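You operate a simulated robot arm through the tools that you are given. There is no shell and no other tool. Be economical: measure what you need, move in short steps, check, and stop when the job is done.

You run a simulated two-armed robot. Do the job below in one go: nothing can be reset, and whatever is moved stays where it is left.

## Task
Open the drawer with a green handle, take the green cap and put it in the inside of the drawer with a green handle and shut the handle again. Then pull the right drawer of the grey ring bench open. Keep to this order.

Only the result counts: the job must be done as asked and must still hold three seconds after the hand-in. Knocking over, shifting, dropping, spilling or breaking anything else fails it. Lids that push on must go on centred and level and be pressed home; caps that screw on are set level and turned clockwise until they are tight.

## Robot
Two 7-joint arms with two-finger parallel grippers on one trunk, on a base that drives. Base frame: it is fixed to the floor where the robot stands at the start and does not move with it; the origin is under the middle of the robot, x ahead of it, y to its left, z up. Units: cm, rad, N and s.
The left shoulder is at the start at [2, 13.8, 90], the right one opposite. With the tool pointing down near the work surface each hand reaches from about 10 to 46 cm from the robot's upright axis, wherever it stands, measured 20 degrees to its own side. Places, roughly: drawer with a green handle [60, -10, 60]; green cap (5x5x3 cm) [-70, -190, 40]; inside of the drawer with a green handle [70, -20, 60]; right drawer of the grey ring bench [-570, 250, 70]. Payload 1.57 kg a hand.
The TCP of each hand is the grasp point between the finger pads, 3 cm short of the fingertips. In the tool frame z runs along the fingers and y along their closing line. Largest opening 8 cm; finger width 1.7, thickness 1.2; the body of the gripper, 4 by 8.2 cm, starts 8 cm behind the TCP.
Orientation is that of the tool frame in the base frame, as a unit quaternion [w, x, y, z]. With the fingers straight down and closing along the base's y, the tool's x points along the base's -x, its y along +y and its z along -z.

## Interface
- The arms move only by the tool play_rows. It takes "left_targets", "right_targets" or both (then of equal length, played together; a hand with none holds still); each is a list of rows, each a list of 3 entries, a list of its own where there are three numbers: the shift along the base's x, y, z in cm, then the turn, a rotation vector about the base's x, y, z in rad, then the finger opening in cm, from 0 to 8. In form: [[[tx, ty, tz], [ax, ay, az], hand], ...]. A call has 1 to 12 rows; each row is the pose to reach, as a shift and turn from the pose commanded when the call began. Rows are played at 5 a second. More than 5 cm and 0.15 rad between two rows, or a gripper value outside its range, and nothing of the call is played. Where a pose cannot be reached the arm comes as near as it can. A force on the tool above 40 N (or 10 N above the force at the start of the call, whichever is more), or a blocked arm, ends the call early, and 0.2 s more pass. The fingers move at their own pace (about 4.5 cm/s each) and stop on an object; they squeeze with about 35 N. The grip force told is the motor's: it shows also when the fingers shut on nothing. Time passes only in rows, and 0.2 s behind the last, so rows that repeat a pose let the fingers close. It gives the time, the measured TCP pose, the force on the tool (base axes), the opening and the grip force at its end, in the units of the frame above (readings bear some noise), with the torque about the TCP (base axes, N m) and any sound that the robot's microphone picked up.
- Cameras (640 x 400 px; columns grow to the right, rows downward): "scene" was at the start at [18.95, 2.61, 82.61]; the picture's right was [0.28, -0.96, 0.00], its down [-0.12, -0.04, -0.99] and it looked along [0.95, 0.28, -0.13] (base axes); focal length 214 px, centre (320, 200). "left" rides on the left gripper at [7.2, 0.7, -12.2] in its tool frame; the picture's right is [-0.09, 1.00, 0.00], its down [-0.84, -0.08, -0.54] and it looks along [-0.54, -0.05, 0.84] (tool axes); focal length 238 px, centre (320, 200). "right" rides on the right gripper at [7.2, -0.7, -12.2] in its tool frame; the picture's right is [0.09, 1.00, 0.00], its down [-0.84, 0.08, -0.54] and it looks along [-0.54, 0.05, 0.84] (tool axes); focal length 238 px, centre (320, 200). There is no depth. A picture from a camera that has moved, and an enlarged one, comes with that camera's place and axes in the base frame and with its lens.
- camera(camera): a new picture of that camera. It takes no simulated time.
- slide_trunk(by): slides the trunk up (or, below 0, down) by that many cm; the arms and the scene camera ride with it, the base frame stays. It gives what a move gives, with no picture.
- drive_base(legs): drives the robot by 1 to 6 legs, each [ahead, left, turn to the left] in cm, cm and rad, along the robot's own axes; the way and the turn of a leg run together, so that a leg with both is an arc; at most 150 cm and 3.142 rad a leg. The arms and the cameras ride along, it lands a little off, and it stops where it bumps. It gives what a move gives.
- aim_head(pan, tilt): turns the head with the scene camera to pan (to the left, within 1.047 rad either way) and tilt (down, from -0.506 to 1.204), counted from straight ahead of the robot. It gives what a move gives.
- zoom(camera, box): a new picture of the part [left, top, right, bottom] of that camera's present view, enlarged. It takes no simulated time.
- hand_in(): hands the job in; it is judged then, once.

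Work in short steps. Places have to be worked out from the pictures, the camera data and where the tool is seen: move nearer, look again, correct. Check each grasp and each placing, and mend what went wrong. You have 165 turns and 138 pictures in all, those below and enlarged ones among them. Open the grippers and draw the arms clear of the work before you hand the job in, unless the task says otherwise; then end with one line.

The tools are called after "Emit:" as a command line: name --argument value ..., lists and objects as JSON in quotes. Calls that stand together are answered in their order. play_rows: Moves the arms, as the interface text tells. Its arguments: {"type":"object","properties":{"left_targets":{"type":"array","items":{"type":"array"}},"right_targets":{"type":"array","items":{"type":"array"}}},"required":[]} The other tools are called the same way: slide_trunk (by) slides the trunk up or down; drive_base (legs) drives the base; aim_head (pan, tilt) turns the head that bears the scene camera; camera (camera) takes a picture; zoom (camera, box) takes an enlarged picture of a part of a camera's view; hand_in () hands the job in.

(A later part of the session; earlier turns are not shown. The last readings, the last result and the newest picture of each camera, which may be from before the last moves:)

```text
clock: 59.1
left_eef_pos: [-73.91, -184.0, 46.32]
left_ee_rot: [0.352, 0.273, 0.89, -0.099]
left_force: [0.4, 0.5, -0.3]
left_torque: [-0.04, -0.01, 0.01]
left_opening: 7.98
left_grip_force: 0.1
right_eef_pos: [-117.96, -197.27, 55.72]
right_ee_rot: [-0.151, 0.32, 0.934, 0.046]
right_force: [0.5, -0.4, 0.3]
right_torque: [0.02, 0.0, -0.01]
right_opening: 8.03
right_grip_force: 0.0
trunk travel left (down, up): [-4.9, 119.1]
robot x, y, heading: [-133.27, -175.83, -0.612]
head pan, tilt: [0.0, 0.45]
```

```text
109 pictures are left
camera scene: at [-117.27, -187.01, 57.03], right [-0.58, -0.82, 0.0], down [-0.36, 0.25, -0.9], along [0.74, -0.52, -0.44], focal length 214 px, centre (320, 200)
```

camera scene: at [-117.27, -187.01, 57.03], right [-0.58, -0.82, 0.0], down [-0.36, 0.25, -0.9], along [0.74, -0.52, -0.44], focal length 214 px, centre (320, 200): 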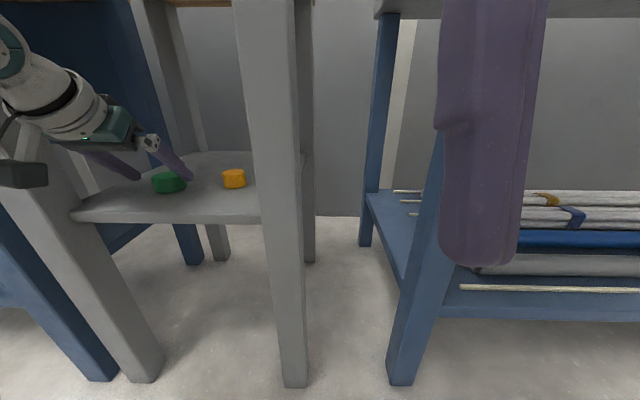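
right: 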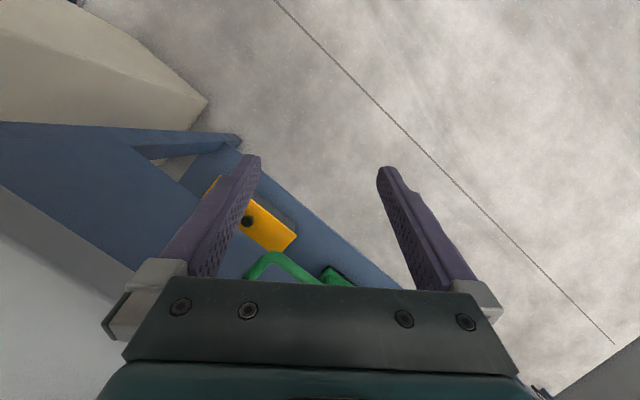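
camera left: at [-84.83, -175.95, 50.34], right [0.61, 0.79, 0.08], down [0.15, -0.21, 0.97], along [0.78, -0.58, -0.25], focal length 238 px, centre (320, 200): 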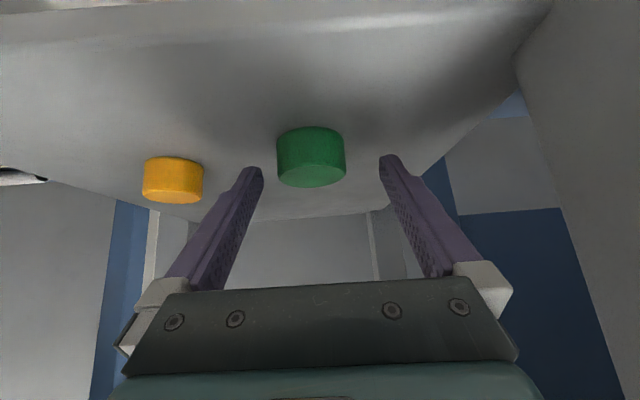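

The cap centre is about 2.7 cm ahead, 0.5 cm right and 3.6 cm below the TCP. I move the arm 1.3 ahead, 0.5 right, 2 down, then close.

Emit:
play_rows --left_targets '[[[0.3, -0.6, 0], [0, 0, 0], 8], [[0.77, -1.16, -0.7], [0, 0, 0], 8], [[0.77, -1.16, -1.4], [0, 0, 0], 8], [[0.77, -1.16, -2], [0, 0, 0], 8], [[0.77, -1.16, -2], [0, 0, 0], 8]]'

Emit:
camera --camera "left"

```text
clock: 60.3
left_eef_pos: [-73.04, -185.32, 44.76]
left_ee_rot: [0.357, 0.273, 0.887, -0.106]
left_force: [-3.7, 5.1, 7.6]
left_torque: [-0.21, 0.2, -0.24]
left_opening: 7.84
left_grip_force: 0.1
right_eef_pos: [-118.03, -197.15, 55.71]
right_ee_rot: [-0.153, 0.319, 0.934, 0.047]
right_force: [-0.3, -0.5, -0.1]
right_torque: [0.0, 0.0, -0.02]
right_opening: 8.0
right_grip_force: 0.0
trunk travel left (down, up): [-4.9, 119.1]
robot x, y, heading: [-133.1, -175.83, -0.613]
head pan, tilt: [0.0, 0.45]
stopped in row 5 (left hand): the force on the tool passed its limit at 42 N (the readings are from after the stop); the commanded pose is now the measured one
```

```text
108 pictures are left
camera left: at [-84.03, -177.22, 48.67], right [0.61, 0.79, 0.07], down [0.14, -0.2, 0.97], along [0.78, -0.58, -0.23], focal length 238 px, centre (320, 200)
```

left: 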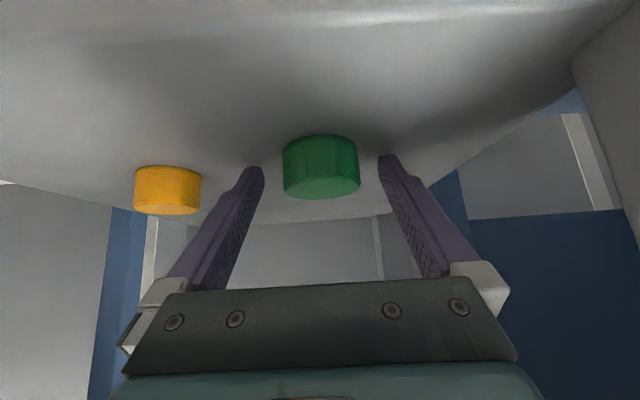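

Fingertips touched the shelf lightly (shelf top z≈42). The cap is centred between the pads; I lift 0.5 cm and close.

Emit:
play_rows --left_targets '[[[0, 0, 0.5], [0, 0, 0], 8], [[0, 0, 0.5], [0, 0, 0], 4], [[0, 0, 0.5], [0, 0, 0], 4], [[0, 0, 0.5], [0, 0, 0], 3], [[0, 0, 0.5], [0, 0, 0], 3], [[0, 0, 0.5], [0, 0, 0], 3]]'

Emit:
camera --camera "left"

```text
clock: 61.7
left_eef_pos: [-72.97, -185.52, 45.33]
left_ee_rot: [0.357, 0.272, 0.887, -0.105]
left_force: [-1.0, 0.4, 0.0]
left_torque: [-0.02, -0.03, 0.0]
left_opening: 4.69
left_grip_force: 34.8
right_eef_pos: [-118.02, -197.28, 55.78]
right_ee_rot: [-0.151, 0.319, 0.935, 0.046]
right_force: [-0.7, -0.3, 0.8]
right_torque: [-0.02, 0.03, 0.02]
right_opening: 8.01
right_grip_force: 0.0
trunk travel left (down, up): [-4.9, 119.1]
robot x, y, heading: [-133.14, -176.16, -0.617]
head pan, tilt: [0.0, 0.45]
```

```text
107 pictures are left
camera left: at [-83.96, -177.4, 49.18], right [0.61, 0.79, 0.07], down [0.14, -0.2, 0.97], along [0.78, -0.58, -0.23], focal length 238 px, centre (320, 200)
```

left: 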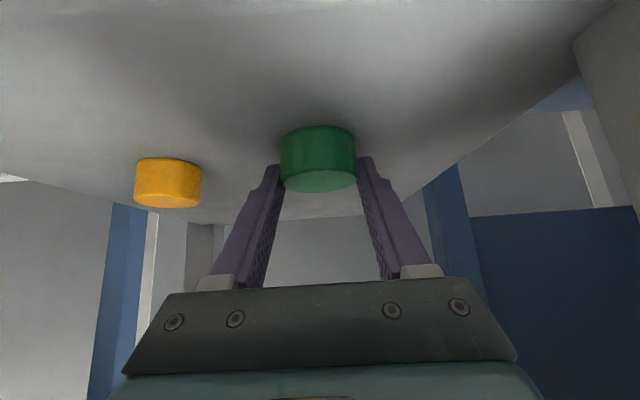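

It holds only at the tips. I reopen, advance 1.2 cm and regrip.

Emit:
play_rows --left_targets '[[[0, 0, 0], [0, 0, 0], 7], [[0, 0, 0], [0, 0, 0], 7], [[0, 0, 0], [0, 0, 0], 7], [[0.5, -0.35, 0], [0, 0, 0], 7], [[1.05, -0.72, 0], [0, 0, 0], 7], [[1.05, -0.72, 0], [0, 0, 0], 4], [[1.05, -0.72, 0], [0, 0, 0], 4], [[1.05, -0.72, 0], [0, 0, 0], 3], [[1.05, -0.72, 0], [0, 0, 0], 3]]'

Emit:
camera --camera "left"

```text
clock: 63.7
left_eef_pos: [-71.82, -186.28, 45.33]
left_ee_rot: [0.358, 0.272, 0.887, -0.105]
left_force: [0.8, -0.6, 0.5]
left_torque: [0.03, 0.02, -0.01]
left_opening: 4.71
left_grip_force: 34.6
right_eef_pos: [-117.86, -197.26, 55.72]
right_ee_rot: [-0.151, 0.32, 0.934, 0.046]
right_force: [-0.1, 1.2, 0.7]
right_torque: [0.01, 0.01, 0.02]
right_opening: 8.0
right_grip_force: 0.1
trunk travel left (down, up): [-4.9, 119.1]
robot x, y, heading: [-133.25, -175.66, -0.616]
head pan, tilt: [0.0, 0.45]
```

```text
106 pictures are left
camera left: at [-82.88, -178.09, 49.28], right [0.61, 0.79, 0.07], down [0.14, -0.2, 0.97], along [0.78, -0.58, -0.23], focal length 238 px, centre (320, 200)
```

left: 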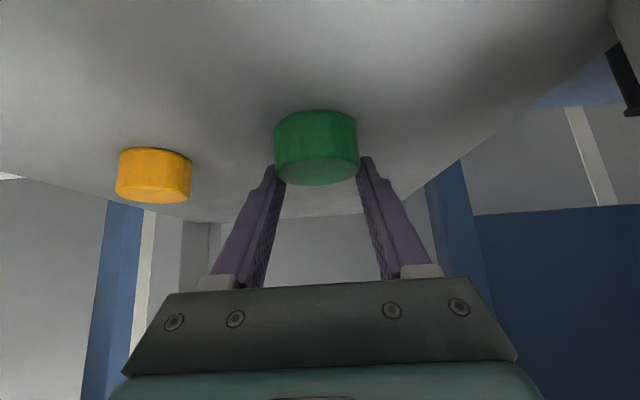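

The pads only catch the cap's top edge: it lies about 2 cm off the finger line toward the shelf. I reopen, pull back 1.7 cm, flatten the pitch to about 30° and lower 1 cm.

Emit:
play_rows --left_targets '[[[0, 0, 0], [0, 0, 0], 8], [[0, 0, 0], [0, 0, 0], 8], [[0, 0, 0], [0, 0, 0], 8], [[-0.7, 0.5, 0], [-0.085, -0.12, 0], 8], [[-1.4, 1, 0], [-0.17, -0.24, 0], 8], [[-1.4, 1, -0.4], [-0.17, -0.24, 0], 8], [[-1.4, 1, -0.7], [-0.17, -0.24, 0], 8], [[-1.4, 1, -0.9], [-0.17, -0.24, 0], 8]]'

Emit:
camera --camera "left"

```text
clock: 65.5
left_eef_pos: [-73.35, -185.25, 44.3]
left_ee_rot: [0.482, 0.252, 0.826, -0.148]
left_force: [-0.4, 1.1, -0.3]
left_torque: [-0.03, -0.01, 0.0]
left_opening: 8.0
left_grip_force: 0.1
right_eef_pos: [-117.98, -197.44, 55.85]
right_ee_rot: [-0.151, 0.32, 0.934, 0.045]
right_force: [1.1, -0.9, 0.0]
right_torque: [-0.01, 0.03, -0.02]
right_opening: 8.0
right_grip_force: 0.0
trunk travel left (down, up): [-4.9, 119.1]
robot x, y, heading: [-133.48, -176.2, -0.614]
head pan, tilt: [0.0, 0.45]
```

```text
105 pictures are left
camera left: at [-84.74, -176.8, 44.13], right [0.59, 0.8, 0.08], down [-0.09, -0.03, 1.0], along [0.8, -0.6, 0.06], focal length 238 px, centre (320, 200)
```

left: 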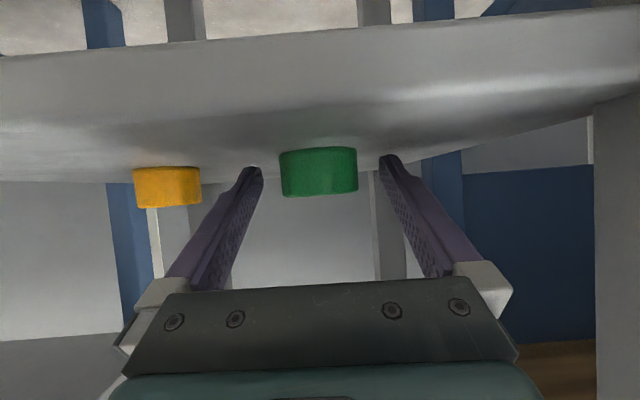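

Now the cap lies on the finger line, 2 cm beyond the TCP. I advance 0.8 cm and close.

Emit:
play_rows --left_targets '[[[0.65, -0.46, 0.1], [0, 0, 0], 8], [[0.65, -0.46, 0.1], [0, 0, 0], 4.5], [[0.65, -0.46, 0.1], [0, 0, 0], 4], [[0.65, -0.46, 0.1], [0, 0, 0], 3], [[0.65, -0.46, 0.1], [0, 0, 0], 3], [[0.65, -0.46, 0.1], [0, 0, 0], 3]]'

Emit:
camera --camera "left"

```text
clock: 66.9
left_eef_pos: [-72.7, -185.79, 44.5]
left_ee_rot: [0.483, 0.251, 0.826, -0.146]
left_force: [-0.4, -0.8, -0.2]
left_torque: [0.01, -0.02, 0.03]
left_opening: 4.72
left_grip_force: 35.0
right_eef_pos: [-117.94, -197.19, 55.85]
right_ee_rot: [-0.152, 0.319, 0.934, 0.045]
right_force: [0.1, -0.2, -0.2]
right_torque: [0.0, 0.01, 0.04]
right_opening: 8.02
right_grip_force: 0.0
trunk travel left (down, up): [-4.9, 119.1]
robot x, y, heading: [-133.23, -175.98, -0.612]
head pan, tilt: [0.0, 0.45]
```

```text
104 pictures are left
camera left: at [-84.06, -177.28, 44.29], right [0.59, 0.8, 0.08], down [-0.09, -0.03, 1.0], along [0.8, -0.6, 0.06], focal length 238 px, centre (320, 200)
```

left: 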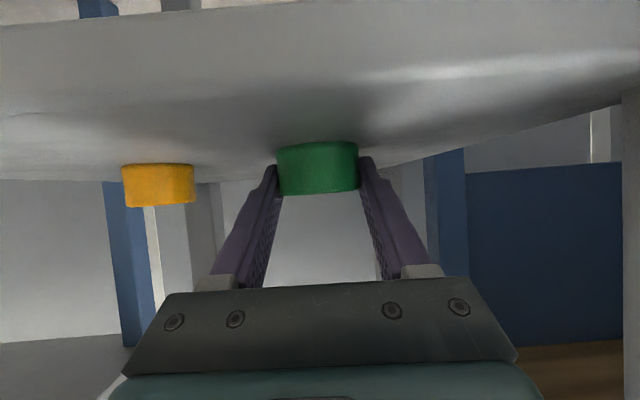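

Firm grip (34.7 N at 4.7 cm). I lift 4 cm with the arm and check that the cap follows.

Emit:
play_rows --left_targets '[[[0, 0, 1], [0, 0, 0], 3], [[0, 0, 2.5], [0, 0, 0], 3], [[0, 0, 4], [0, 0, 0], 3]]'

Emit:
camera --camera "left"

```text
clock: 67.7
left_eef_pos: [-72.81, -185.85, 48.52]
left_ee_rot: [0.482, 0.252, 0.826, -0.147]
left_force: [-0.2, -0.2, -0.5]
left_torque: [0.04, 0.02, -0.02]
left_opening: 4.69
left_grip_force: 33.9
right_eef_pos: [-117.96, -197.41, 55.76]
right_ee_rot: [-0.151, 0.32, 0.934, 0.047]
right_force: [-0.2, 0.0, -0.5]
right_torque: [-0.02, 0.03, 0.02]
right_opening: 7.99
right_grip_force: 0.1
trunk travel left (down, up): [-4.9, 119.1]
robot x, y, heading: [-133.34, -175.85, -0.608]
head pan, tilt: [0.0, 0.45]
```

```text
103 pictures are left
camera left: at [-84.13, -177.28, 48.33], right [0.59, 0.8, 0.08], down [-0.09, -0.03, 1.0], along [0.8, -0.6, 0.06], focal length 238 px, centre (320, 200)
```

left: 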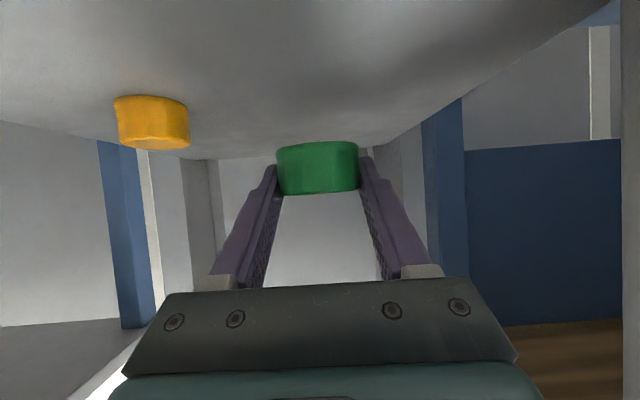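

The cap is held. I back straight out 35 cm, then raise the trunk.

Emit:
drive_base --legs '[[-35, 0, 0]]'

Emit:
slide_trunk --by 40

Emit:
drive_base --legs '[[0, 0, 0.075], [0, 105, 0], [0, 105, 0]]'

Emit:
aim_head --pan 0.3 --tilt 0.4

Emit:
camera --camera "scene"

Emit:
camera --camera "left"

```text
clock: 70.0
left_eef_pos: [-100.52, -166.35, 48.56]
left_ee_rot: [0.484, 0.252, 0.825, -0.148]
left_force: [0.4, -0.1, -0.3]
left_torque: [-0.02, 0.03, -0.02]
left_opening: 4.74
left_grip_force: 35.7
right_eef_pos: [-145.81, -177.72, 55.82]
right_ee_rot: [-0.15, 0.32, 0.934, 0.046]
right_force: [-0.2, 1.0, 0.2]
right_torque: [-0.02, 0.01, -0.02]
right_opening: 8.01
right_grip_force: 0.0
trunk travel left (down, up): [-4.9, 119.1]
robot x, y, heading: [-161.27, -156.22, -0.614]
head pan, tilt: [0.0, 0.45]
```

```text
clock: 73.8
left_eef_pos: [-100.56, -166.13, 88.57]
left_ee_rot: [0.482, 0.253, 0.826, -0.148]
left_force: [0.0, 0.2, -0.3]
left_torque: [0.0, -0.02, 0.02]
left_opening: 4.73
left_grip_force: 34.9
right_eef_pos: [-145.99, -177.75, 95.77]
right_ee_rot: [-0.151, 0.32, 0.934, 0.046]
right_force: [0.0, 0.3, 0.5]
right_torque: [-0.01, -0.01, -0.02]
right_opening: 7.99
right_grip_force: 0.1
trunk travel left (down, up): [-44.9, 79.1]
robot x, y, heading: [-160.94, -156.69, -0.62]
head pan, tilt: [0.0, 0.45]
```

```text
clock: 84.8
left_eef_pos: [9.68, 18.82, 88.49]
left_ee_rot: [0.487, 0.225, 0.833, -0.131]
left_force: [1.1, -0.9, -0.3]
left_torque: [-0.06, 0.0, -0.01]
left_opening: 4.72
left_grip_force: 34.7
right_eef_pos: [-34.89, 4.42, 95.89]
right_ee_rot: [-0.152, 0.29, 0.944, 0.041]
right_force: [-0.3, 0.0, 0.5]
right_torque: [-0.01, 0.0, 0.02]
right_opening: 8.0
right_grip_force: 0.0
trunk travel left (down, up): [-44.9, 79.1]
robot x, y, heading: [-51.15, 24.62, -0.549]
head pan, tilt: [0.0, 0.45]
```

```text
clock: 85.5
left_eef_pos: [9.62, 18.77, 88.57]
left_ee_rot: [0.487, 0.226, 0.833, -0.133]
left_force: [0.0, -0.3, 0.1]
left_torque: [0.0, -0.03, 0.02]
left_opening: 4.71
left_grip_force: 35.3
right_eef_pos: [-34.81, 4.39, 95.84]
right_ee_rot: [-0.153, 0.29, 0.944, 0.042]
right_force: [0.8, 0.4, 0.7]
right_torque: [-0.01, 0.0, -0.01]
right_opening: 8.01
right_grip_force: 0.1
trunk travel left (down, up): [-44.9, 79.1]
robot x, y, heading: [-51.1, 24.75, -0.549]
head pan, tilt: [0.3, 0.4]
```

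```text
102 pictures are left
camera scene: at [-33.67, 17.22, 97.49], right [-0.25, -0.97, 0.0], down [-0.38, 0.1, -0.92], along [0.89, -0.23, -0.39], focal length 214 px, centre (320, 200)
```

scene: 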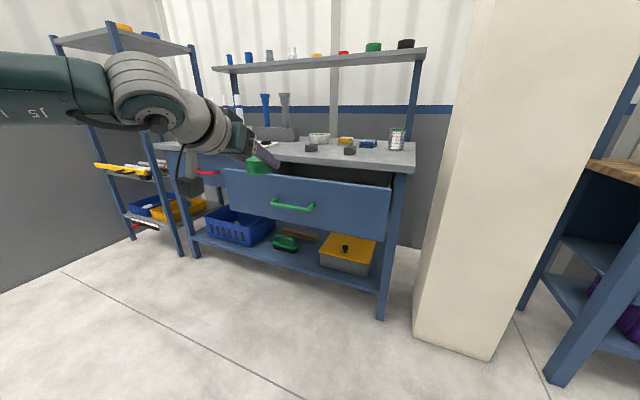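

```text
101 pictures are left
camera left: at [-2.35, 26.52, 88.31], right [0.54, 0.84, 0.08], down [-0.09, -0.04, 1.0], along [0.84, -0.55, 0.06], focal length 238 px, centre (320, 200)
```

left: 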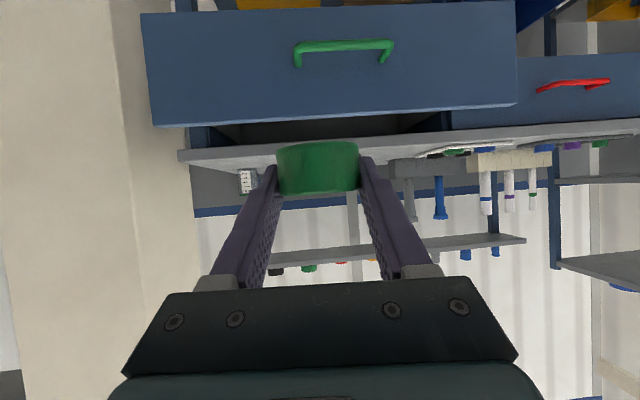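

Arrived with the cap held. I steepen the hand to about 68° down, pulling back 9 cm, so that the wrist camera can also look into the drawer.

Emit:
play_rows --left_targets '[[[-1.3, 0.8, 0], [0.073, 0.12, 0], 3], [[-2.6, 1.6, 0], [0.146, 0.239, 0], 3], [[-3.9, 2.4, 0], [0.219, 0.358, 0], 3], [[-5.2, 3.2, 0], [0.292, 0.478, 0], 3], [[-6.5, 4, 0], [0.365, 0.597, 0], 3], [[-7.6, 4.7, 0], [0.365, 0.597, 0], 3]]'

Emit:
drive_base --legs '[[15, 0, 0.014]]'

Emit:
camera --camera "left"

Emit:
camera --camera "scene"

```text
clock: 87.0
left_eef_pos: [1.89, 23.45, 88.61]
left_ee_rot: [0.173, 0.26, 0.949, -0.041]
left_force: [-0.5, -0.7, -0.2]
left_torque: [-0.01, 0.0, -0.03]
left_opening: 4.73
left_grip_force: 35.2
right_eef_pos: [-34.88, 4.3, 95.81]
right_ee_rot: [-0.152, 0.289, 0.944, 0.042]
right_force: [0.2, 0.7, 0.9]
right_torque: [0.02, -0.01, 0.03]
right_opening: 8.02
right_grip_force: 0.2
trunk travel left (down, up): [-44.9, 79.1]
robot x, y, heading: [-51.03, 24.67, -0.549]
head pan, tilt: [0.3, 0.4]
```

```text
clock: 88.3
left_eef_pos: [14.95, 16.31, 88.47]
left_ee_rot: [0.174, 0.255, 0.95, -0.039]
left_force: [-0.4, -0.1, -0.4]
left_torque: [0.05, -0.01, -0.01]
left_opening: 4.75
left_grip_force: 34.9
right_eef_pos: [-21.68, -3.14, 95.83]
right_ee_rot: [-0.154, 0.283, 0.946, 0.04]
right_force: [0.0, -0.4, 0.3]
right_torque: [-0.01, 0.01, 0.01]
right_opening: 7.98
right_grip_force: 0.0
trunk travel left (down, up): [-44.9, 79.1]
robot x, y, heading: [-38.42, 16.84, -0.534]
head pan, tilt: [0.3, 0.4]
```

```text
100 pictures are left
camera left: at [5.69, 22.21, 97.54], right [0.57, 0.82, 0.05], down [0.47, -0.37, 0.8], along [0.67, -0.43, -0.6], focal length 238 px, centre (320, 200)
```

left: 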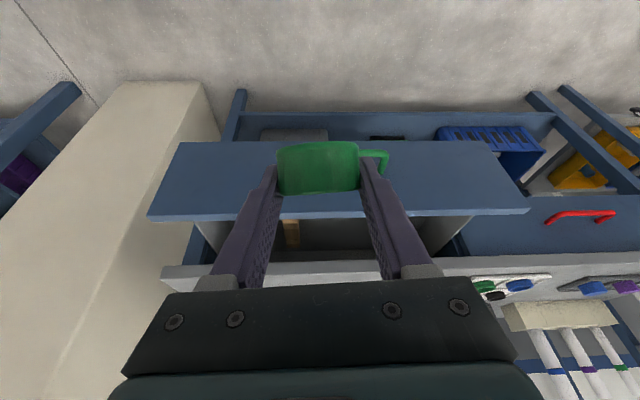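

```text
99 pictures are left
camera scene: at [-20.59, 9.64, 97.5], right [-0.23, -0.97, 0.0], down [-0.38, 0.09, -0.92], along [0.9, -0.21, -0.39], focal length 214 px, centre (320, 200)
```

scene: 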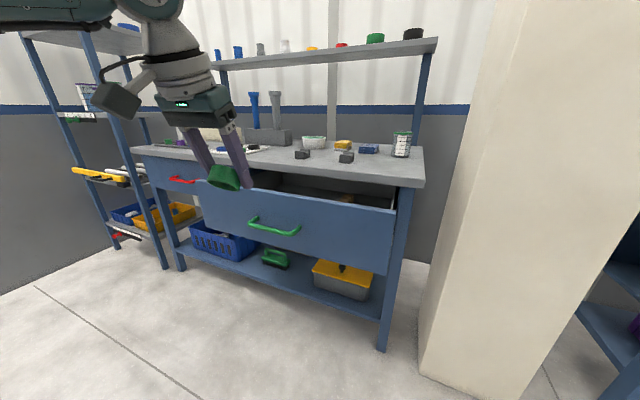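

The drawer front's top is at lane ≈26.5 (along the pull axis), the bench edge at about 42; accessible gap 27–41. I drive 27 cm ahead at this height so the hand hovers over the gap, and look down.

Emit:
drive_base --legs '[[27, 0, 0]]'

Emit:
camera --camera "left"

Emit:
aim_head --pan 0.5 --tilt 0.7

Emit:
camera --camera "scene"

```text
clock: 90.2
left_eef_pos: [38.32, 2.42, 88.61]
left_ee_rot: [0.173, 0.255, 0.951, -0.04]
left_force: [1.2, 0.3, 0.4]
left_torque: [0.0, 0.01, -0.01]
left_opening: 4.72
left_grip_force: 34.9
right_eef_pos: [1.71, -17.31, 95.8]
right_ee_rot: [-0.154, 0.282, 0.946, 0.039]
right_force: [-0.6, 0.6, 0.0]
right_torque: [-0.01, 0.01, 0.02]
right_opening: 8.0
right_grip_force: 0.2
trunk travel left (down, up): [-44.9, 79.1]
robot x, y, heading: [-15.14, 3.24, -0.537]
head pan, tilt: [0.3, 0.4]
```

```text
98 pictures are left
camera left: at [29.1, 8.3, 97.53], right [0.57, 0.82, 0.05], down [0.47, -0.37, 0.8], along [0.67, -0.43, -0.6], focal length 238 px, centre (320, 200)
```

left: 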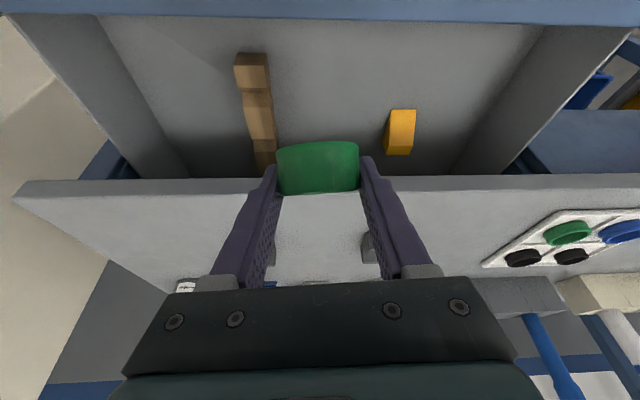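

```text
clock: 91.0
left_eef_pos: [38.46, 2.46, 88.6]
left_ee_rot: [0.173, 0.255, 0.951, -0.038]
left_force: [-0.1, 0.2, 1.1]
left_torque: [-0.02, 0.0, -0.05]
left_opening: 4.72
left_grip_force: 34.7
right_eef_pos: [1.7, -17.15, 95.88]
right_ee_rot: [-0.153, 0.283, 0.946, 0.04]
right_force: [0.1, -0.7, -0.8]
right_torque: [0.03, -0.02, 0.02]
right_opening: 8.01
right_grip_force: 0.1
trunk travel left (down, up): [-44.9, 79.1]
robot x, y, heading: [-14.65, 3.16, -0.53]
head pan, tilt: [0.499, 0.7]
```

```text
97 pictures are left
camera scene: at [2.29, -2.41, 94.82], right [-0.04, -1.0, 0.0], down [-0.64, 0.02, -0.77], along [0.76, -0.03, -0.64], focal length 214 px, centre (320, 200)
```

scene: 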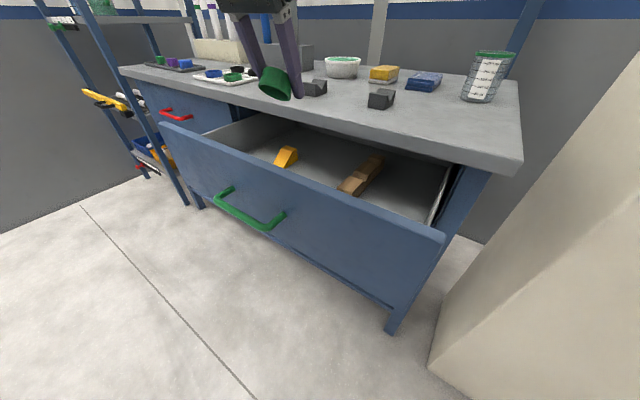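

The gap is clear between the wooden piece and the yellow one. I shift 2.5 cm in and 1.2 cm left, steepen slightly so the wrist camera clears the drawer front, then lower with the trunk.

Emit:
play_rows --left_targets '[[[1.4, -0.1, 0], [0.05, 0.086, 0], 3], [[2.76, -0.24, 0], [0.1, 0.172, 0], 3], [[2.76, -0.24, 0], [0.1, 0.172, 0], 3]]'

Emit:
slide_trunk --by -14

Emit:
camera --camera "left"

Emit:
camera --camera "scene"

```text
clock: 91.8
left_eef_pos: [41.16, 1.98, 88.58]
left_ee_rot: [0.079, 0.259, 0.962, -0.013]
left_force: [-0.1, 0.5, -0.1]
left_torque: [0.01, 0.0, -0.02]
left_opening: 4.71
left_grip_force: 35.0
right_eef_pos: [1.8, -17.13, 95.93]
right_ee_rot: [-0.152, 0.283, 0.946, 0.041]
right_force: [-0.5, -0.4, -0.1]
right_torque: [-0.01, 0.0, -0.01]
right_opening: 8.0
right_grip_force: 0.0
trunk travel left (down, up): [-44.9, 79.1]
robot x, y, heading: [-14.7, 2.95, -0.538]
head pan, tilt: [0.499, 0.7]
```

```text
clock: 93.5
left_eef_pos: [41.17, 2.15, 74.38]
left_ee_rot: [0.078, 0.259, 0.963, -0.013]
left_force: [0.0, -0.2, -1.1]
left_torque: [-0.02, 0.0, 0.03]
left_opening: 4.71
left_grip_force: 34.8
right_eef_pos: [1.72, -17.11, 81.9]
right_ee_rot: [-0.153, 0.282, 0.946, 0.04]
right_force: [0.4, 0.6, 0.2]
right_torque: [0.0, 0.04, 0.01]
right_opening: 7.98
right_grip_force: 0.1
trunk travel left (down, up): [-30.9, 93.1]
robot x, y, heading: [-14.74, 3.11, -0.538]
head pan, tilt: [0.499, 0.7]
```

```text
96 pictures are left
camera left: at [33.56, 7.04, 85.45], right [0.58, 0.82, 0.03], down [0.6, -0.45, 0.67], along [0.56, -0.37, -0.74], focal length 238 px, centre (320, 200)
```

left: 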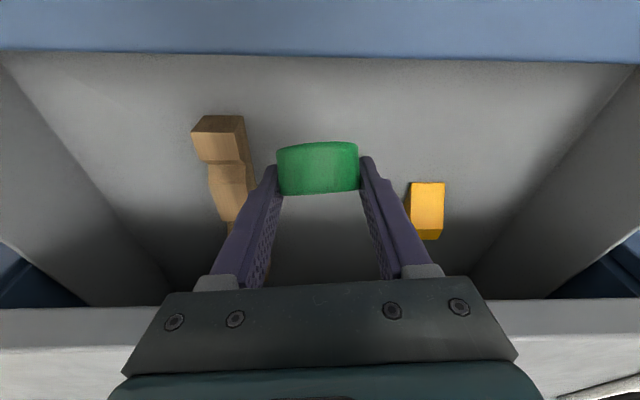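

```text
95 pictures are left
camera scene: at [2.29, -2.41, 80.81], right [-0.04, -1.0, 0.0], down [-0.64, 0.02, -0.77], along [0.76, -0.03, -0.64], focal length 214 px, centre (320, 200)
```

scene: 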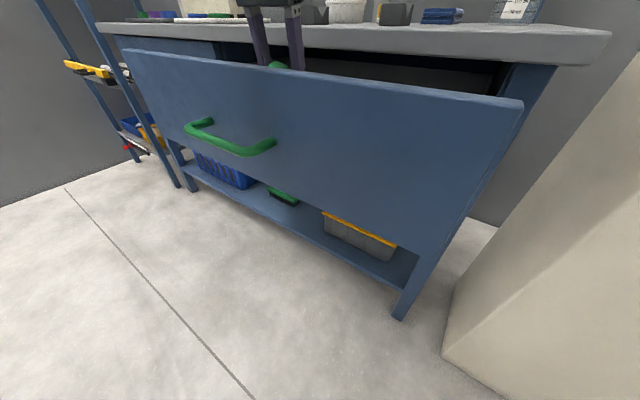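

Clear all round. I lower 5.5 cm more.

Emit:
slide_trunk --by -5.5

Emit:
camera --camera "left"

```text
clock: 94.5
left_eef_pos: [41.22, 2.15, 69.03]
left_ee_rot: [0.079, 0.259, 0.963, -0.013]
left_force: [0.2, -0.7, 0.6]
left_torque: [0.01, -0.01, 0.0]
left_opening: 4.7
left_grip_force: 35.8
right_eef_pos: [1.69, -17.16, 76.29]
right_ee_rot: [-0.154, 0.283, 0.946, 0.041]
right_force: [-0.5, -0.9, -0.5]
right_torque: [0.0, -0.03, -0.02]
right_opening: 7.99
right_grip_force: 0.1
trunk travel left (down, up): [-25.4, 98.6]
robot x, y, heading: [-15.05, 2.93, -0.542]
head pan, tilt: [0.499, 0.7]
```

```text
94 pictures are left
camera left: at [33.56, 7.04, 79.95], right [0.58, 0.82, 0.03], down [0.6, -0.45, 0.67], along [0.56, -0.37, -0.74], focal length 238 px, centre (320, 200)
```

left: 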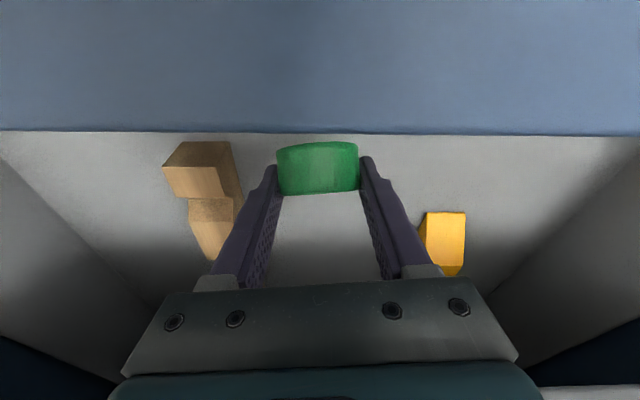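

Close to the floor. I lower 1.3 cm more with force guarding, then open moderately to release.

Emit:
play_rows --left_targets '[[[0, 0, -0.6], [0, 0, 0], 3], [[0, 0, -1.3], [0, 0, 0], 3], [[0, 0, -1.3], [0, 0, 0], 6.4], [[0, 0, -1.3], [0, 0, 0], 6.4], [[0, 0, -1.3], [0, 0, 0], 6.4]]'

Emit:
camera --camera "left"

```text
clock: 95.7
left_eef_pos: [41.22, 2.17, 67.52]
left_ee_rot: [0.078, 0.258, 0.963, -0.014]
left_force: [0.1, -0.2, -0.1]
left_torque: [0.04, 0.01, 0.01]
left_opening: 6.41
left_grip_force: 0.1
right_eef_pos: [1.75, -17.16, 76.24]
right_ee_rot: [-0.153, 0.283, 0.946, 0.04]
right_force: [1.2, 0.0, -0.2]
right_torque: [0.03, 0.01, 0.01]
right_opening: 8.02
right_grip_force: 0.0
trunk travel left (down, up): [-25.4, 98.6]
robot x, y, heading: [-14.92, 2.9, -0.537]
head pan, tilt: [0.499, 0.7]
```

```text
93 pictures are left
camera left: at [33.56, 7.11, 78.57], right [0.58, 0.82, 0.03], down [0.6, -0.45, 0.67], along [0.56, -0.37, -0.75], focal length 238 px, centre (320, 200)
```

left: 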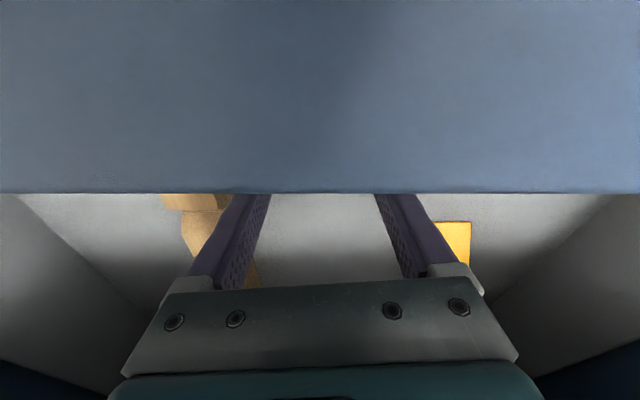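

Released. I raise the trunk 14 cm and look.

Emit:
slide_trunk --by 14

Emit:
camera --camera "left"

```text
clock: 97.3
left_eef_pos: [41.15, 2.17, 81.57]
left_ee_rot: [0.079, 0.258, 0.963, -0.013]
left_force: [-0.4, -0.6, -0.5]
left_torque: [0.0, 0.01, 0.02]
left_opening: 6.42
left_grip_force: 0.1
right_eef_pos: [1.76, -17.08, 90.22]
right_ee_rot: [-0.153, 0.283, 0.946, 0.04]
right_force: [0.6, 0.0, -0.6]
right_torque: [0.02, -0.01, 0.0]
right_opening: 8.0
right_grip_force: 0.2
trunk travel left (down, up): [-39.4, 84.6]
robot x, y, heading: [-14.75, 3.25, -0.531]
head pan, tilt: [0.499, 0.7]
```

```text
92 pictures are left
camera left: at [33.56, 7.11, 92.57], right [0.58, 0.82, 0.03], down [0.6, -0.45, 0.67], along [0.56, -0.37, -0.75], focal length 238 px, centre (320, 200)
```

left: 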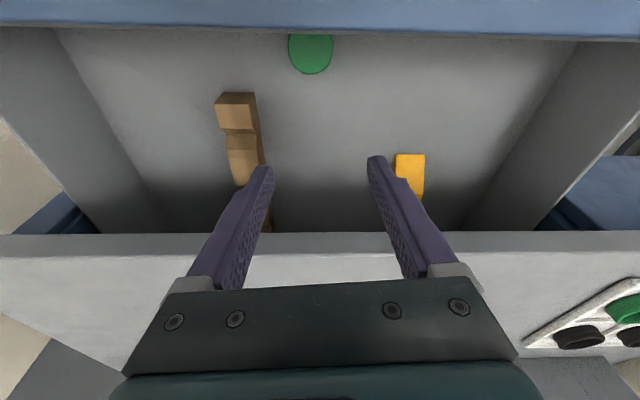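

The cap lies flat in the drawer. I raise a bit, back off 35 cm, then flatten the hand to about 20° with fingers closed, for pushing.

Emit:
slide_trunk --by 5

Emit:
drive_base --legs '[[-35, 0, 0]]'

Emit:
play_rows --left_targets '[[[0.8, -0.5, 0], [-0.067, -0.113, 0], 0], [[1.6, -1, 0], [-0.133, -0.226, 0], 0], [[2.4, -1.5, 0], [-0.2, -0.339, 0], 0], [[3.2, -2, 0], [-0.266, -0.452, 0], 0], [[4, -2.5, 0], [-0.333, -0.565, 0], 0], [[4.8, -3, 0], [-0.4, -0.678, 0], 0], [[5.6, -3.5, 0], [-0.466, -0.79, 0], 0], [[5.6, -3.5, 0], [-0.533, -0.904, 0], 0]]'

Emit:
camera --camera "left"

```text
clock: 98.3
left_eef_pos: [41.17, 2.16, 86.66]
left_ee_rot: [0.079, 0.258, 0.963, -0.013]
left_force: [1.0, 0.1, -0.5]
left_torque: [0.01, 0.02, 0.0]
left_opening: 6.42
left_grip_force: 0.1
right_eef_pos: [1.84, -17.03, 95.33]
right_ee_rot: [-0.153, 0.282, 0.946, 0.04]
right_force: [-0.2, 0.3, 0.0]
right_torque: [0.01, 0.01, -0.01]
right_opening: 8.03
right_grip_force: 0.1
trunk travel left (down, up): [-44.4, 79.6]
robot x, y, heading: [-14.83, 2.88, -0.538]
head pan, tilt: [0.499, 0.7]
```

```text
clock: 100.5
left_eef_pos: [11.55, 19.41, 86.56]
left_ee_rot: [0.078, 0.261, 0.962, -0.014]
left_force: [-0.8, -0.2, -0.2]
left_torque: [-0.01, 0.03, 0.02]
left_opening: 6.43
left_grip_force: 0.1
right_eef_pos: [-27.89, 0.41, 95.24]
right_ee_rot: [-0.152, 0.287, 0.945, 0.041]
right_force: [0.1, 0.4, 0.4]
right_torque: [0.0, 0.01, -0.03]
right_opening: 7.99
right_grip_force: 0.0
trunk travel left (down, up): [-44.4, 79.6]
robot x, y, heading: [-44.42, 20.59, -0.544]
head pan, tilt: [0.499, 0.7]
```

```text
clock: 102.3
left_eef_pos: [17.19, 16.05, 86.75]
left_ee_rot: [0.496, 0.222, 0.829, -0.129]
left_force: [-0.1, 0.2, 0.3]
left_torque: [0.0, 0.02, 0.0]
left_opening: 0.0
left_grip_force: 21.4
left hand out of reach, approached as far as the arm can: row 8
right_eef_pos: [-27.84, 0.46, 95.27]
right_ee_rot: [-0.153, 0.286, 0.945, 0.041]
right_force: [-0.1, -0.2, -0.8]
right_torque: [0.0, -0.02, -0.02]
right_opening: 7.97
right_grip_force: 0.0
trunk travel left (down, up): [-44.4, 79.6]
robot x, y, heading: [-44.19, 20.43, -0.544]
head pan, tilt: [0.499, 0.7]
```

```text
91 pictures are left
camera left: at [5.3, 23.46, 86.14], right [0.53, 0.84, 0.09], down [-0.11, -0.03, 0.99], along [0.84, -0.54, 0.08], focal length 238 px, centre (320, 200)
```

left: 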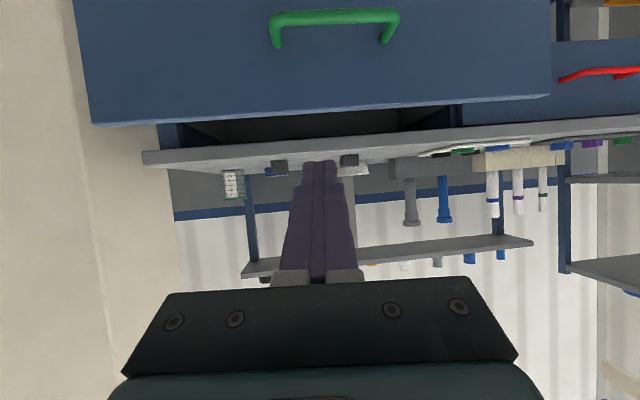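

Pitch is about 28°, fist closed, laterally centred on the drawer. I lower so the fingertips meet the panel just above the handle (z≈71.5) and push most of the way by driving.

Emit:
slide_trunk --by -13.8

Emit:
drive_base --legs '[[32, 0, 0.01]]'

Emit:
camera --camera "scene"

Emit:
camera --camera "left"

```text
clock: 104.0
left_eef_pos: [17.29, 15.83, 72.78]
left_ee_rot: [0.496, 0.222, 0.829, -0.129]
left_force: [0.2, 0.3, -0.2]
left_torque: [0.0, -0.04, 0.01]
left_opening: 0.02
left_grip_force: 21.5
right_eef_pos: [-27.78, 0.43, 81.47]
right_ee_rot: [-0.153, 0.285, 0.945, 0.04]
right_force: [-0.8, -0.5, -0.1]
right_torque: [0.0, 0.0, 0.01]
right_opening: 8.0
right_grip_force: 0.1
trunk travel left (down, up): [-30.6, 93.4]
robot x, y, heading: [-44.51, 20.66, -0.546]
head pan, tilt: [0.499, 0.7]
```

```text
clock: 106.1
left_eef_pos: [44.48, 0.16, 72.83]
left_ee_rot: [0.497, 0.218, 0.831, -0.126]
left_force: [-0.1, -0.7, 0.5]
left_torque: [0.01, 0.02, 0.01]
left_opening: 0.0
left_grip_force: 21.6
right_eef_pos: [-0.62, -15.63, 81.44]
right_ee_rot: [-0.153, 0.282, 0.946, 0.04]
right_force: [-0.5, -0.2, 0.1]
right_torque: [-0.01, -0.01, 0.01]
right_opening: 8.01
right_grip_force: 0.1
trunk travel left (down, up): [-30.6, 93.4]
robot x, y, heading: [-17.42, 4.64, -0.536]
head pan, tilt: [0.499, 0.7]
```

```text
90 pictures are left
camera scene: at [-0.1, -0.93, 80.51], right [-0.04, -1.0, 0.0], down [-0.64, 0.02, -0.77], along [0.76, -0.03, -0.64], focal length 214 px, centre (320, 200)
```

scene: 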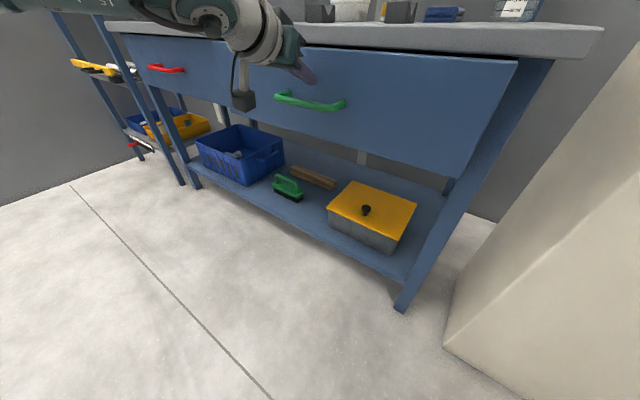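

```text
89 pictures are left
camera left: at [32.38, 7.67, 72.35], right [0.52, 0.85, 0.09], down [-0.11, -0.03, 0.99], along [0.84, -0.53, 0.08], focal length 238 px, centre (320, 200)
```

left: 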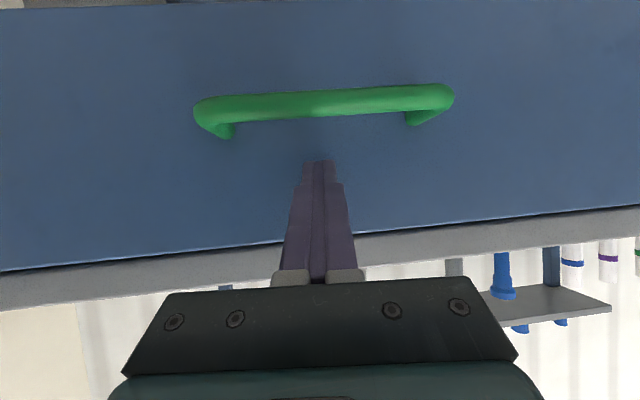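

Nearly closed; no contact force now. I push on with the arm in small force-guarded steps.

Emit:
play_rows --left_targets '[[[0.86, -0.51, 0], [0, 0, 0], 0], [[1.72, -1.02, 0], [0, 0, 0], 0], [[2.6, -1.52, 0], [0, 0, 0], 0], [[3.44, -2.03, 0], [0, 0, 0], 0], [[4.3, -2.54, 0], [0, 0, 0], 0], [[5.16, -3.05, 0], [0, 0, 0], 0]]'

Emit:
camera --camera "left"

```text
clock: 107.2
left_eef_pos: [47.72, -1.67, 72.81]
left_ee_rot: [0.497, 0.218, 0.83, -0.129]
left_force: [-26.6, 16.2, 10.5]
left_torque: [-0.14, 0.0, -0.29]
left_opening: 0.01
left_grip_force: 21.5
right_eef_pos: [-1.25, -15.15, 81.32]
right_ee_rot: [-0.156, 0.282, 0.946, 0.04]
right_force: [0.2, 0.4, -0.3]
right_torque: [-0.01, -0.01, -0.03]
right_opening: 8.01
right_grip_force: 0.1
trunk travel left (down, up): [-30.6, 93.4]
robot x, y, heading: [-17.69, 4.41, -0.532]
head pan, tilt: [0.499, 0.7]
stopped in row 5 (left hand): the force on the tool passed its limit at 48 N (the readings are from after the stop); the commanded pose is now the measured one
```

```text
88 pictures are left
camera left: at [35.7, 5.76, 72.36], right [0.53, 0.85, 0.08], down [-0.11, -0.03, 0.99], along [0.84, -0.53, 0.08], focal length 238 px, centre (320, 200)
```

left: 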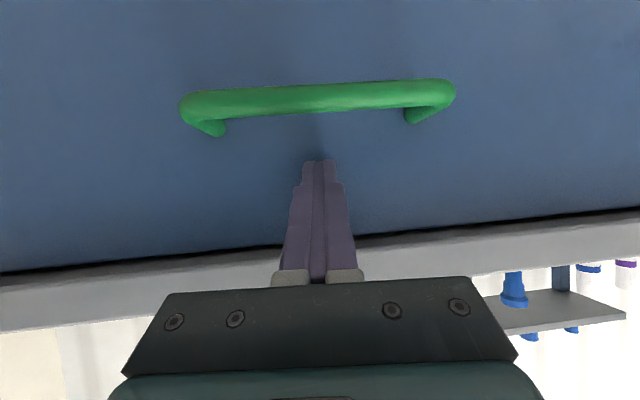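

Blocked at 48 N with the tip near the original panel plane, probably shut. I retract the arm, drive back and check flushness against the red drawer.

Emit:
play_rows --left_targets '[[[-2.6, 1.52, 0], [0, 0, 0], 0], [[-5.2, 3.05, 0], [0, 0, 0], 0]]'

Emit:
drive_base --legs '[[-30, 0, 0]]'

Emit:
slide_trunk --by 25

Emit:
aim_head --pan 0.1 --tilt 0.5

Emit:
camera --camera "scene"

```text
clock: 107.8
left_eef_pos: [43.26, 1.03, 73.19]
left_ee_rot: [0.499, 0.218, 0.829, -0.129]
left_force: [0.8, 0.5, -0.6]
left_torque: [-0.01, 0.0, -0.01]
left_opening: 0.01
left_grip_force: 21.1
right_eef_pos: [-0.69, -15.45, 81.58]
right_ee_rot: [-0.153, 0.282, 0.946, 0.04]
right_force: [-0.7, -0.1, 0.1]
right_torque: [-0.03, 0.0, 0.0]
right_opening: 8.0
right_grip_force: 0.1
trunk travel left (down, up): [-30.6, 93.4]
robot x, y, heading: [-17.22, 4.84, -0.537]
head pan, tilt: [0.499, 0.7]
```

```text
clock: 109.9
left_eef_pos: [18.06, 15.73, 73.23]
left_ee_rot: [0.5, 0.219, 0.828, -0.131]
left_force: [-0.9, 0.1, 0.5]
left_torque: [0.0, 0.03, 0.06]
left_opening: 0.01
left_grip_force: 20.9
right_eef_pos: [-26.07, -0.64, 81.48]
right_ee_rot: [-0.153, 0.284, 0.946, 0.04]
right_force: [-1.1, 0.7, -0.3]
right_torque: [0.02, -0.01, -0.03]
right_opening: 8.0
right_grip_force: 0.1
trunk travel left (down, up): [-30.6, 93.4]
robot x, y, heading: [-42.28, 19.58, -0.536]
head pan, tilt: [0.499, 0.7]
```

```text
clock: 112.5
left_eef_pos: [18.15, 15.81, 98.29]
left_ee_rot: [0.5, 0.219, 0.828, -0.13]
left_force: [1.0, -1.3, 0.1]
left_torque: [-0.03, -0.03, 0.0]
left_opening: 0.0
left_grip_force: 21.3
right_eef_pos: [-25.94, -0.67, 106.52]
right_ee_rot: [-0.153, 0.285, 0.945, 0.041]
right_force: [-0.5, -0.1, 0.3]
right_torque: [0.0, 0.04, 0.03]
right_opening: 8.01
right_grip_force: 0.0
trunk travel left (down, up): [-55.6, 68.4]
robot x, y, heading: [-42.3, 19.34, -0.536]
head pan, tilt: [0.499, 0.7]
```

```text
clock: 113.3
left_eef_pos: [18.1, 15.71, 98.25]
left_ee_rot: [0.499, 0.219, 0.828, -0.13]
left_force: [-0.3, 0.4, -0.4]
left_torque: [0.02, -0.01, 0.0]
left_opening: 0.0
left_grip_force: 21.0
right_eef_pos: [-25.94, -0.67, 106.61]
right_ee_rot: [-0.153, 0.284, 0.946, 0.041]
right_force: [-0.3, -0.2, -0.3]
right_torque: [-0.01, 0.04, -0.03]
right_opening: 8.01
right_grip_force: 0.1
trunk travel left (down, up): [-55.6, 68.4]
robot x, y, heading: [-42.54, 19.92, -0.538]
head pan, tilt: [0.099, 0.499]
```

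```text
87 pictures are left
camera scene: at [-25.66, 10.51, 107.28], right [-0.42, -0.91, 0.0], down [-0.43, 0.2, -0.88], along [0.8, -0.37, -0.48], focal length 214 px, centre (320, 200)
```

scene: 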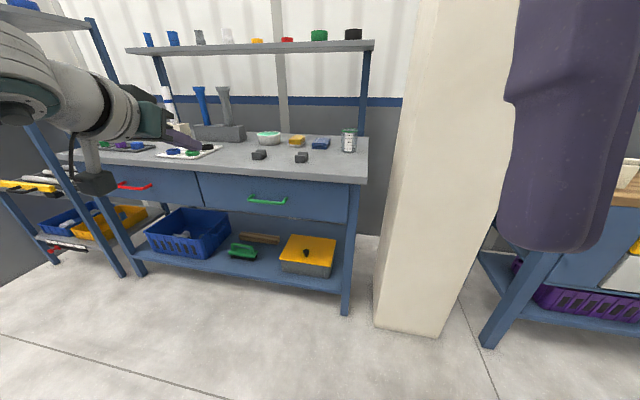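

I zoom in on the seam between the drawers.

Emit:
zoom --camera "scene" --box '[80, 150, 380, 240]'

```text
2.13 times, centred on (230, 195) of scene
camera zoom: at [-25.66, 10.51, 107.28], right [-0.42, -0.91, 0.0], down [-0.43, 0.2, -0.88], along [0.8, -0.37, -0.48], focal length 458 px, centre (512, 211)
```

zoom: 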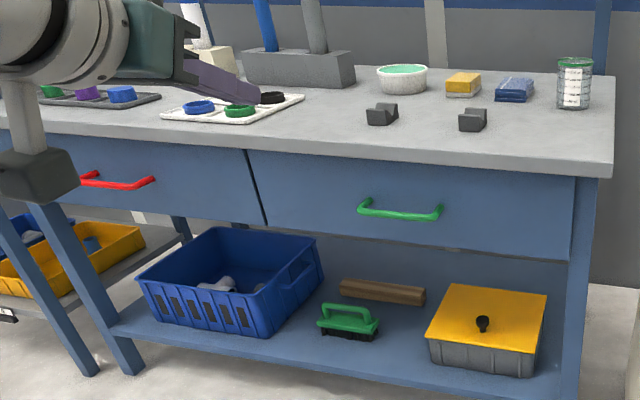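

The drawer is shut flush (handle back at its original place). Next is the grey ring bench near (-570,250): I turn right by about half a turn in two steps and look along the way.

Emit:
drive_base --legs '[[0, 0, -1.5], [0, 0, -1.5]]'

Emit:
aim_head --pan 0 --tilt 0.15

Emit:
camera --camera "scene"

```text
clock: 121.0
left_eef_pos: [-102.74, 11.84, 98.27]
left_ee_rot: [-0.083, 0.845, -0.141, -0.51]
left_force: [-0.3, 0.3, 0.1]
left_torque: [-0.03, -0.02, -0.02]
left_opening: 0.02
left_grip_force: 21.6
right_eef_pos: [-62.64, 36.2, 106.48]
right_ee_rot: [0.026, 0.968, -0.194, 0.156]
right_force: [-0.6, 0.6, 0.2]
right_torque: [-0.02, 0.01, -0.02]
right_opening: 8.01
right_grip_force: 0.0
trunk travel left (down, up): [-55.6, 68.4]
robot x, y, heading: [-42.62, 19.49, 2.796]
head pan, tilt: [0.099, 0.499]
```

```text
clock: 121.8
left_eef_pos: [-102.95, 11.86, 98.21]
left_ee_rot: [-0.083, 0.845, -0.141, -0.509]
left_force: [0.0, 0.1, 0.1]
left_torque: [-0.02, -0.02, 0.03]
left_opening: 0.0
left_grip_force: 21.4
right_eef_pos: [-62.65, 36.15, 106.41]
right_ee_rot: [0.026, 0.968, -0.194, 0.156]
right_force: [-0.2, 0.3, -0.3]
right_torque: [0.0, 0.01, -0.02]
right_opening: 8.01
right_grip_force: 0.0
trunk travel left (down, up): [-55.6, 68.4]
robot x, y, heading: [-42.9, 19.39, 2.793]
head pan, tilt: [0.0, 0.15]
```

```text
85 pictures are left
camera scene: at [-60.58, 26.05, 110.51], right [0.34, 0.94, 0.0], down [0.14, -0.05, -0.99], along [-0.93, 0.34, -0.15], focal length 214 px, centre (320, 200)
```

scene: 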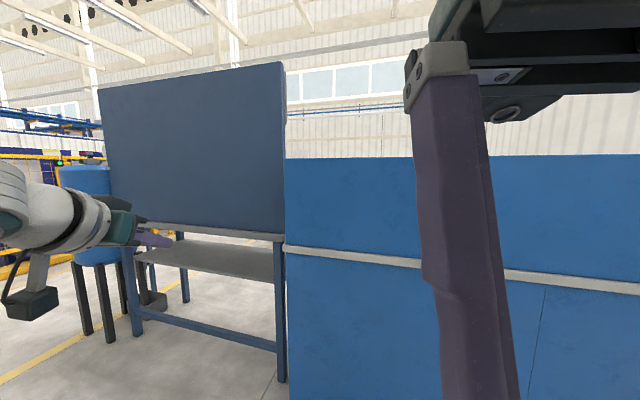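

A board bench and a blue partition block the direct way. I look left and right.

Emit:
aim_head --pan 1.04 --tilt 0.2

Emit:
camera --camera "scene"

Emit:
aim_head --pan -1.04 --tilt 0.2

Emit:
camera --camera "scene"

```text
clock: 123.1
left_eef_pos: [-102.77, 11.8, 98.3]
left_ee_rot: [-0.084, 0.844, -0.141, -0.51]
left_force: [0.3, 0.1, -1.1]
left_torque: [0.0, 0.0, 0.03]
left_opening: 0.0
left_grip_force: 21.4
right_eef_pos: [-62.71, 36.18, 106.43]
right_ee_rot: [0.027, 0.968, -0.194, 0.156]
right_force: [-0.4, -0.1, 0.5]
right_torque: [-0.03, -0.02, 0.04]
right_opening: 8.01
right_grip_force: 0.1
trunk travel left (down, up): [-55.6, 68.4]
robot x, y, heading: [-42.62, 19.12, 2.795]
head pan, tilt: [1.04, 0.201]
```

```text
84 pictures are left
camera scene: at [-59.05, 16.94, 110.05], right [-0.64, 0.77, 0.0], down [0.15, 0.13, -0.98], along [-0.76, -0.62, -0.2], focal length 214 px, centre (320, 200)
```

scene: 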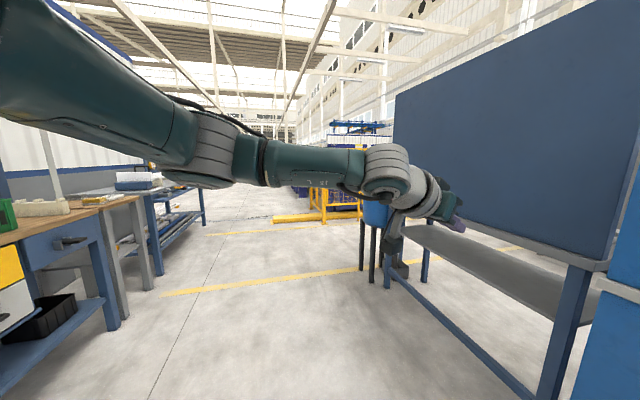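

```text
clock: 125.1
left_eef_pos: [-102.83, 11.88, 98.39]
left_ee_rot: [-0.083, 0.845, -0.141, -0.509]
left_force: [-0.1, 0.3, -0.7]
left_torque: [-0.02, 0.0, -0.02]
left_opening: 0.01
left_grip_force: 21.8
right_eef_pos: [-62.66, 36.17, 106.42]
right_ee_rot: [0.026, 0.968, -0.194, 0.156]
right_force: [-0.2, -0.8, -0.6]
right_torque: [0.03, -0.02, -0.02]
right_opening: 8.0
right_grip_force: 0.1
trunk travel left (down, up): [-55.6, 68.4]
robot x, y, heading: [-42.57, 19.33, 2.797]
head pan, tilt: [-1.04, 0.201]
```

```text
83 pictures are left
camera scene: at [-53.55, 32.04, 110.05], right [0.98, 0.18, 0.0], down [0.04, -0.2, -0.98], along [-0.18, 0.96, -0.2], focal length 214 px, centre (320, 200)
```

scene: 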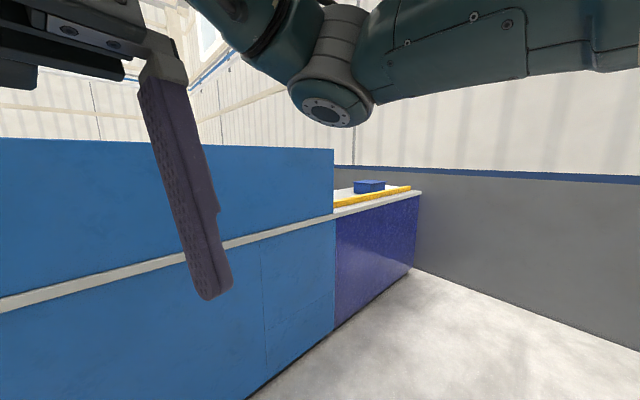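

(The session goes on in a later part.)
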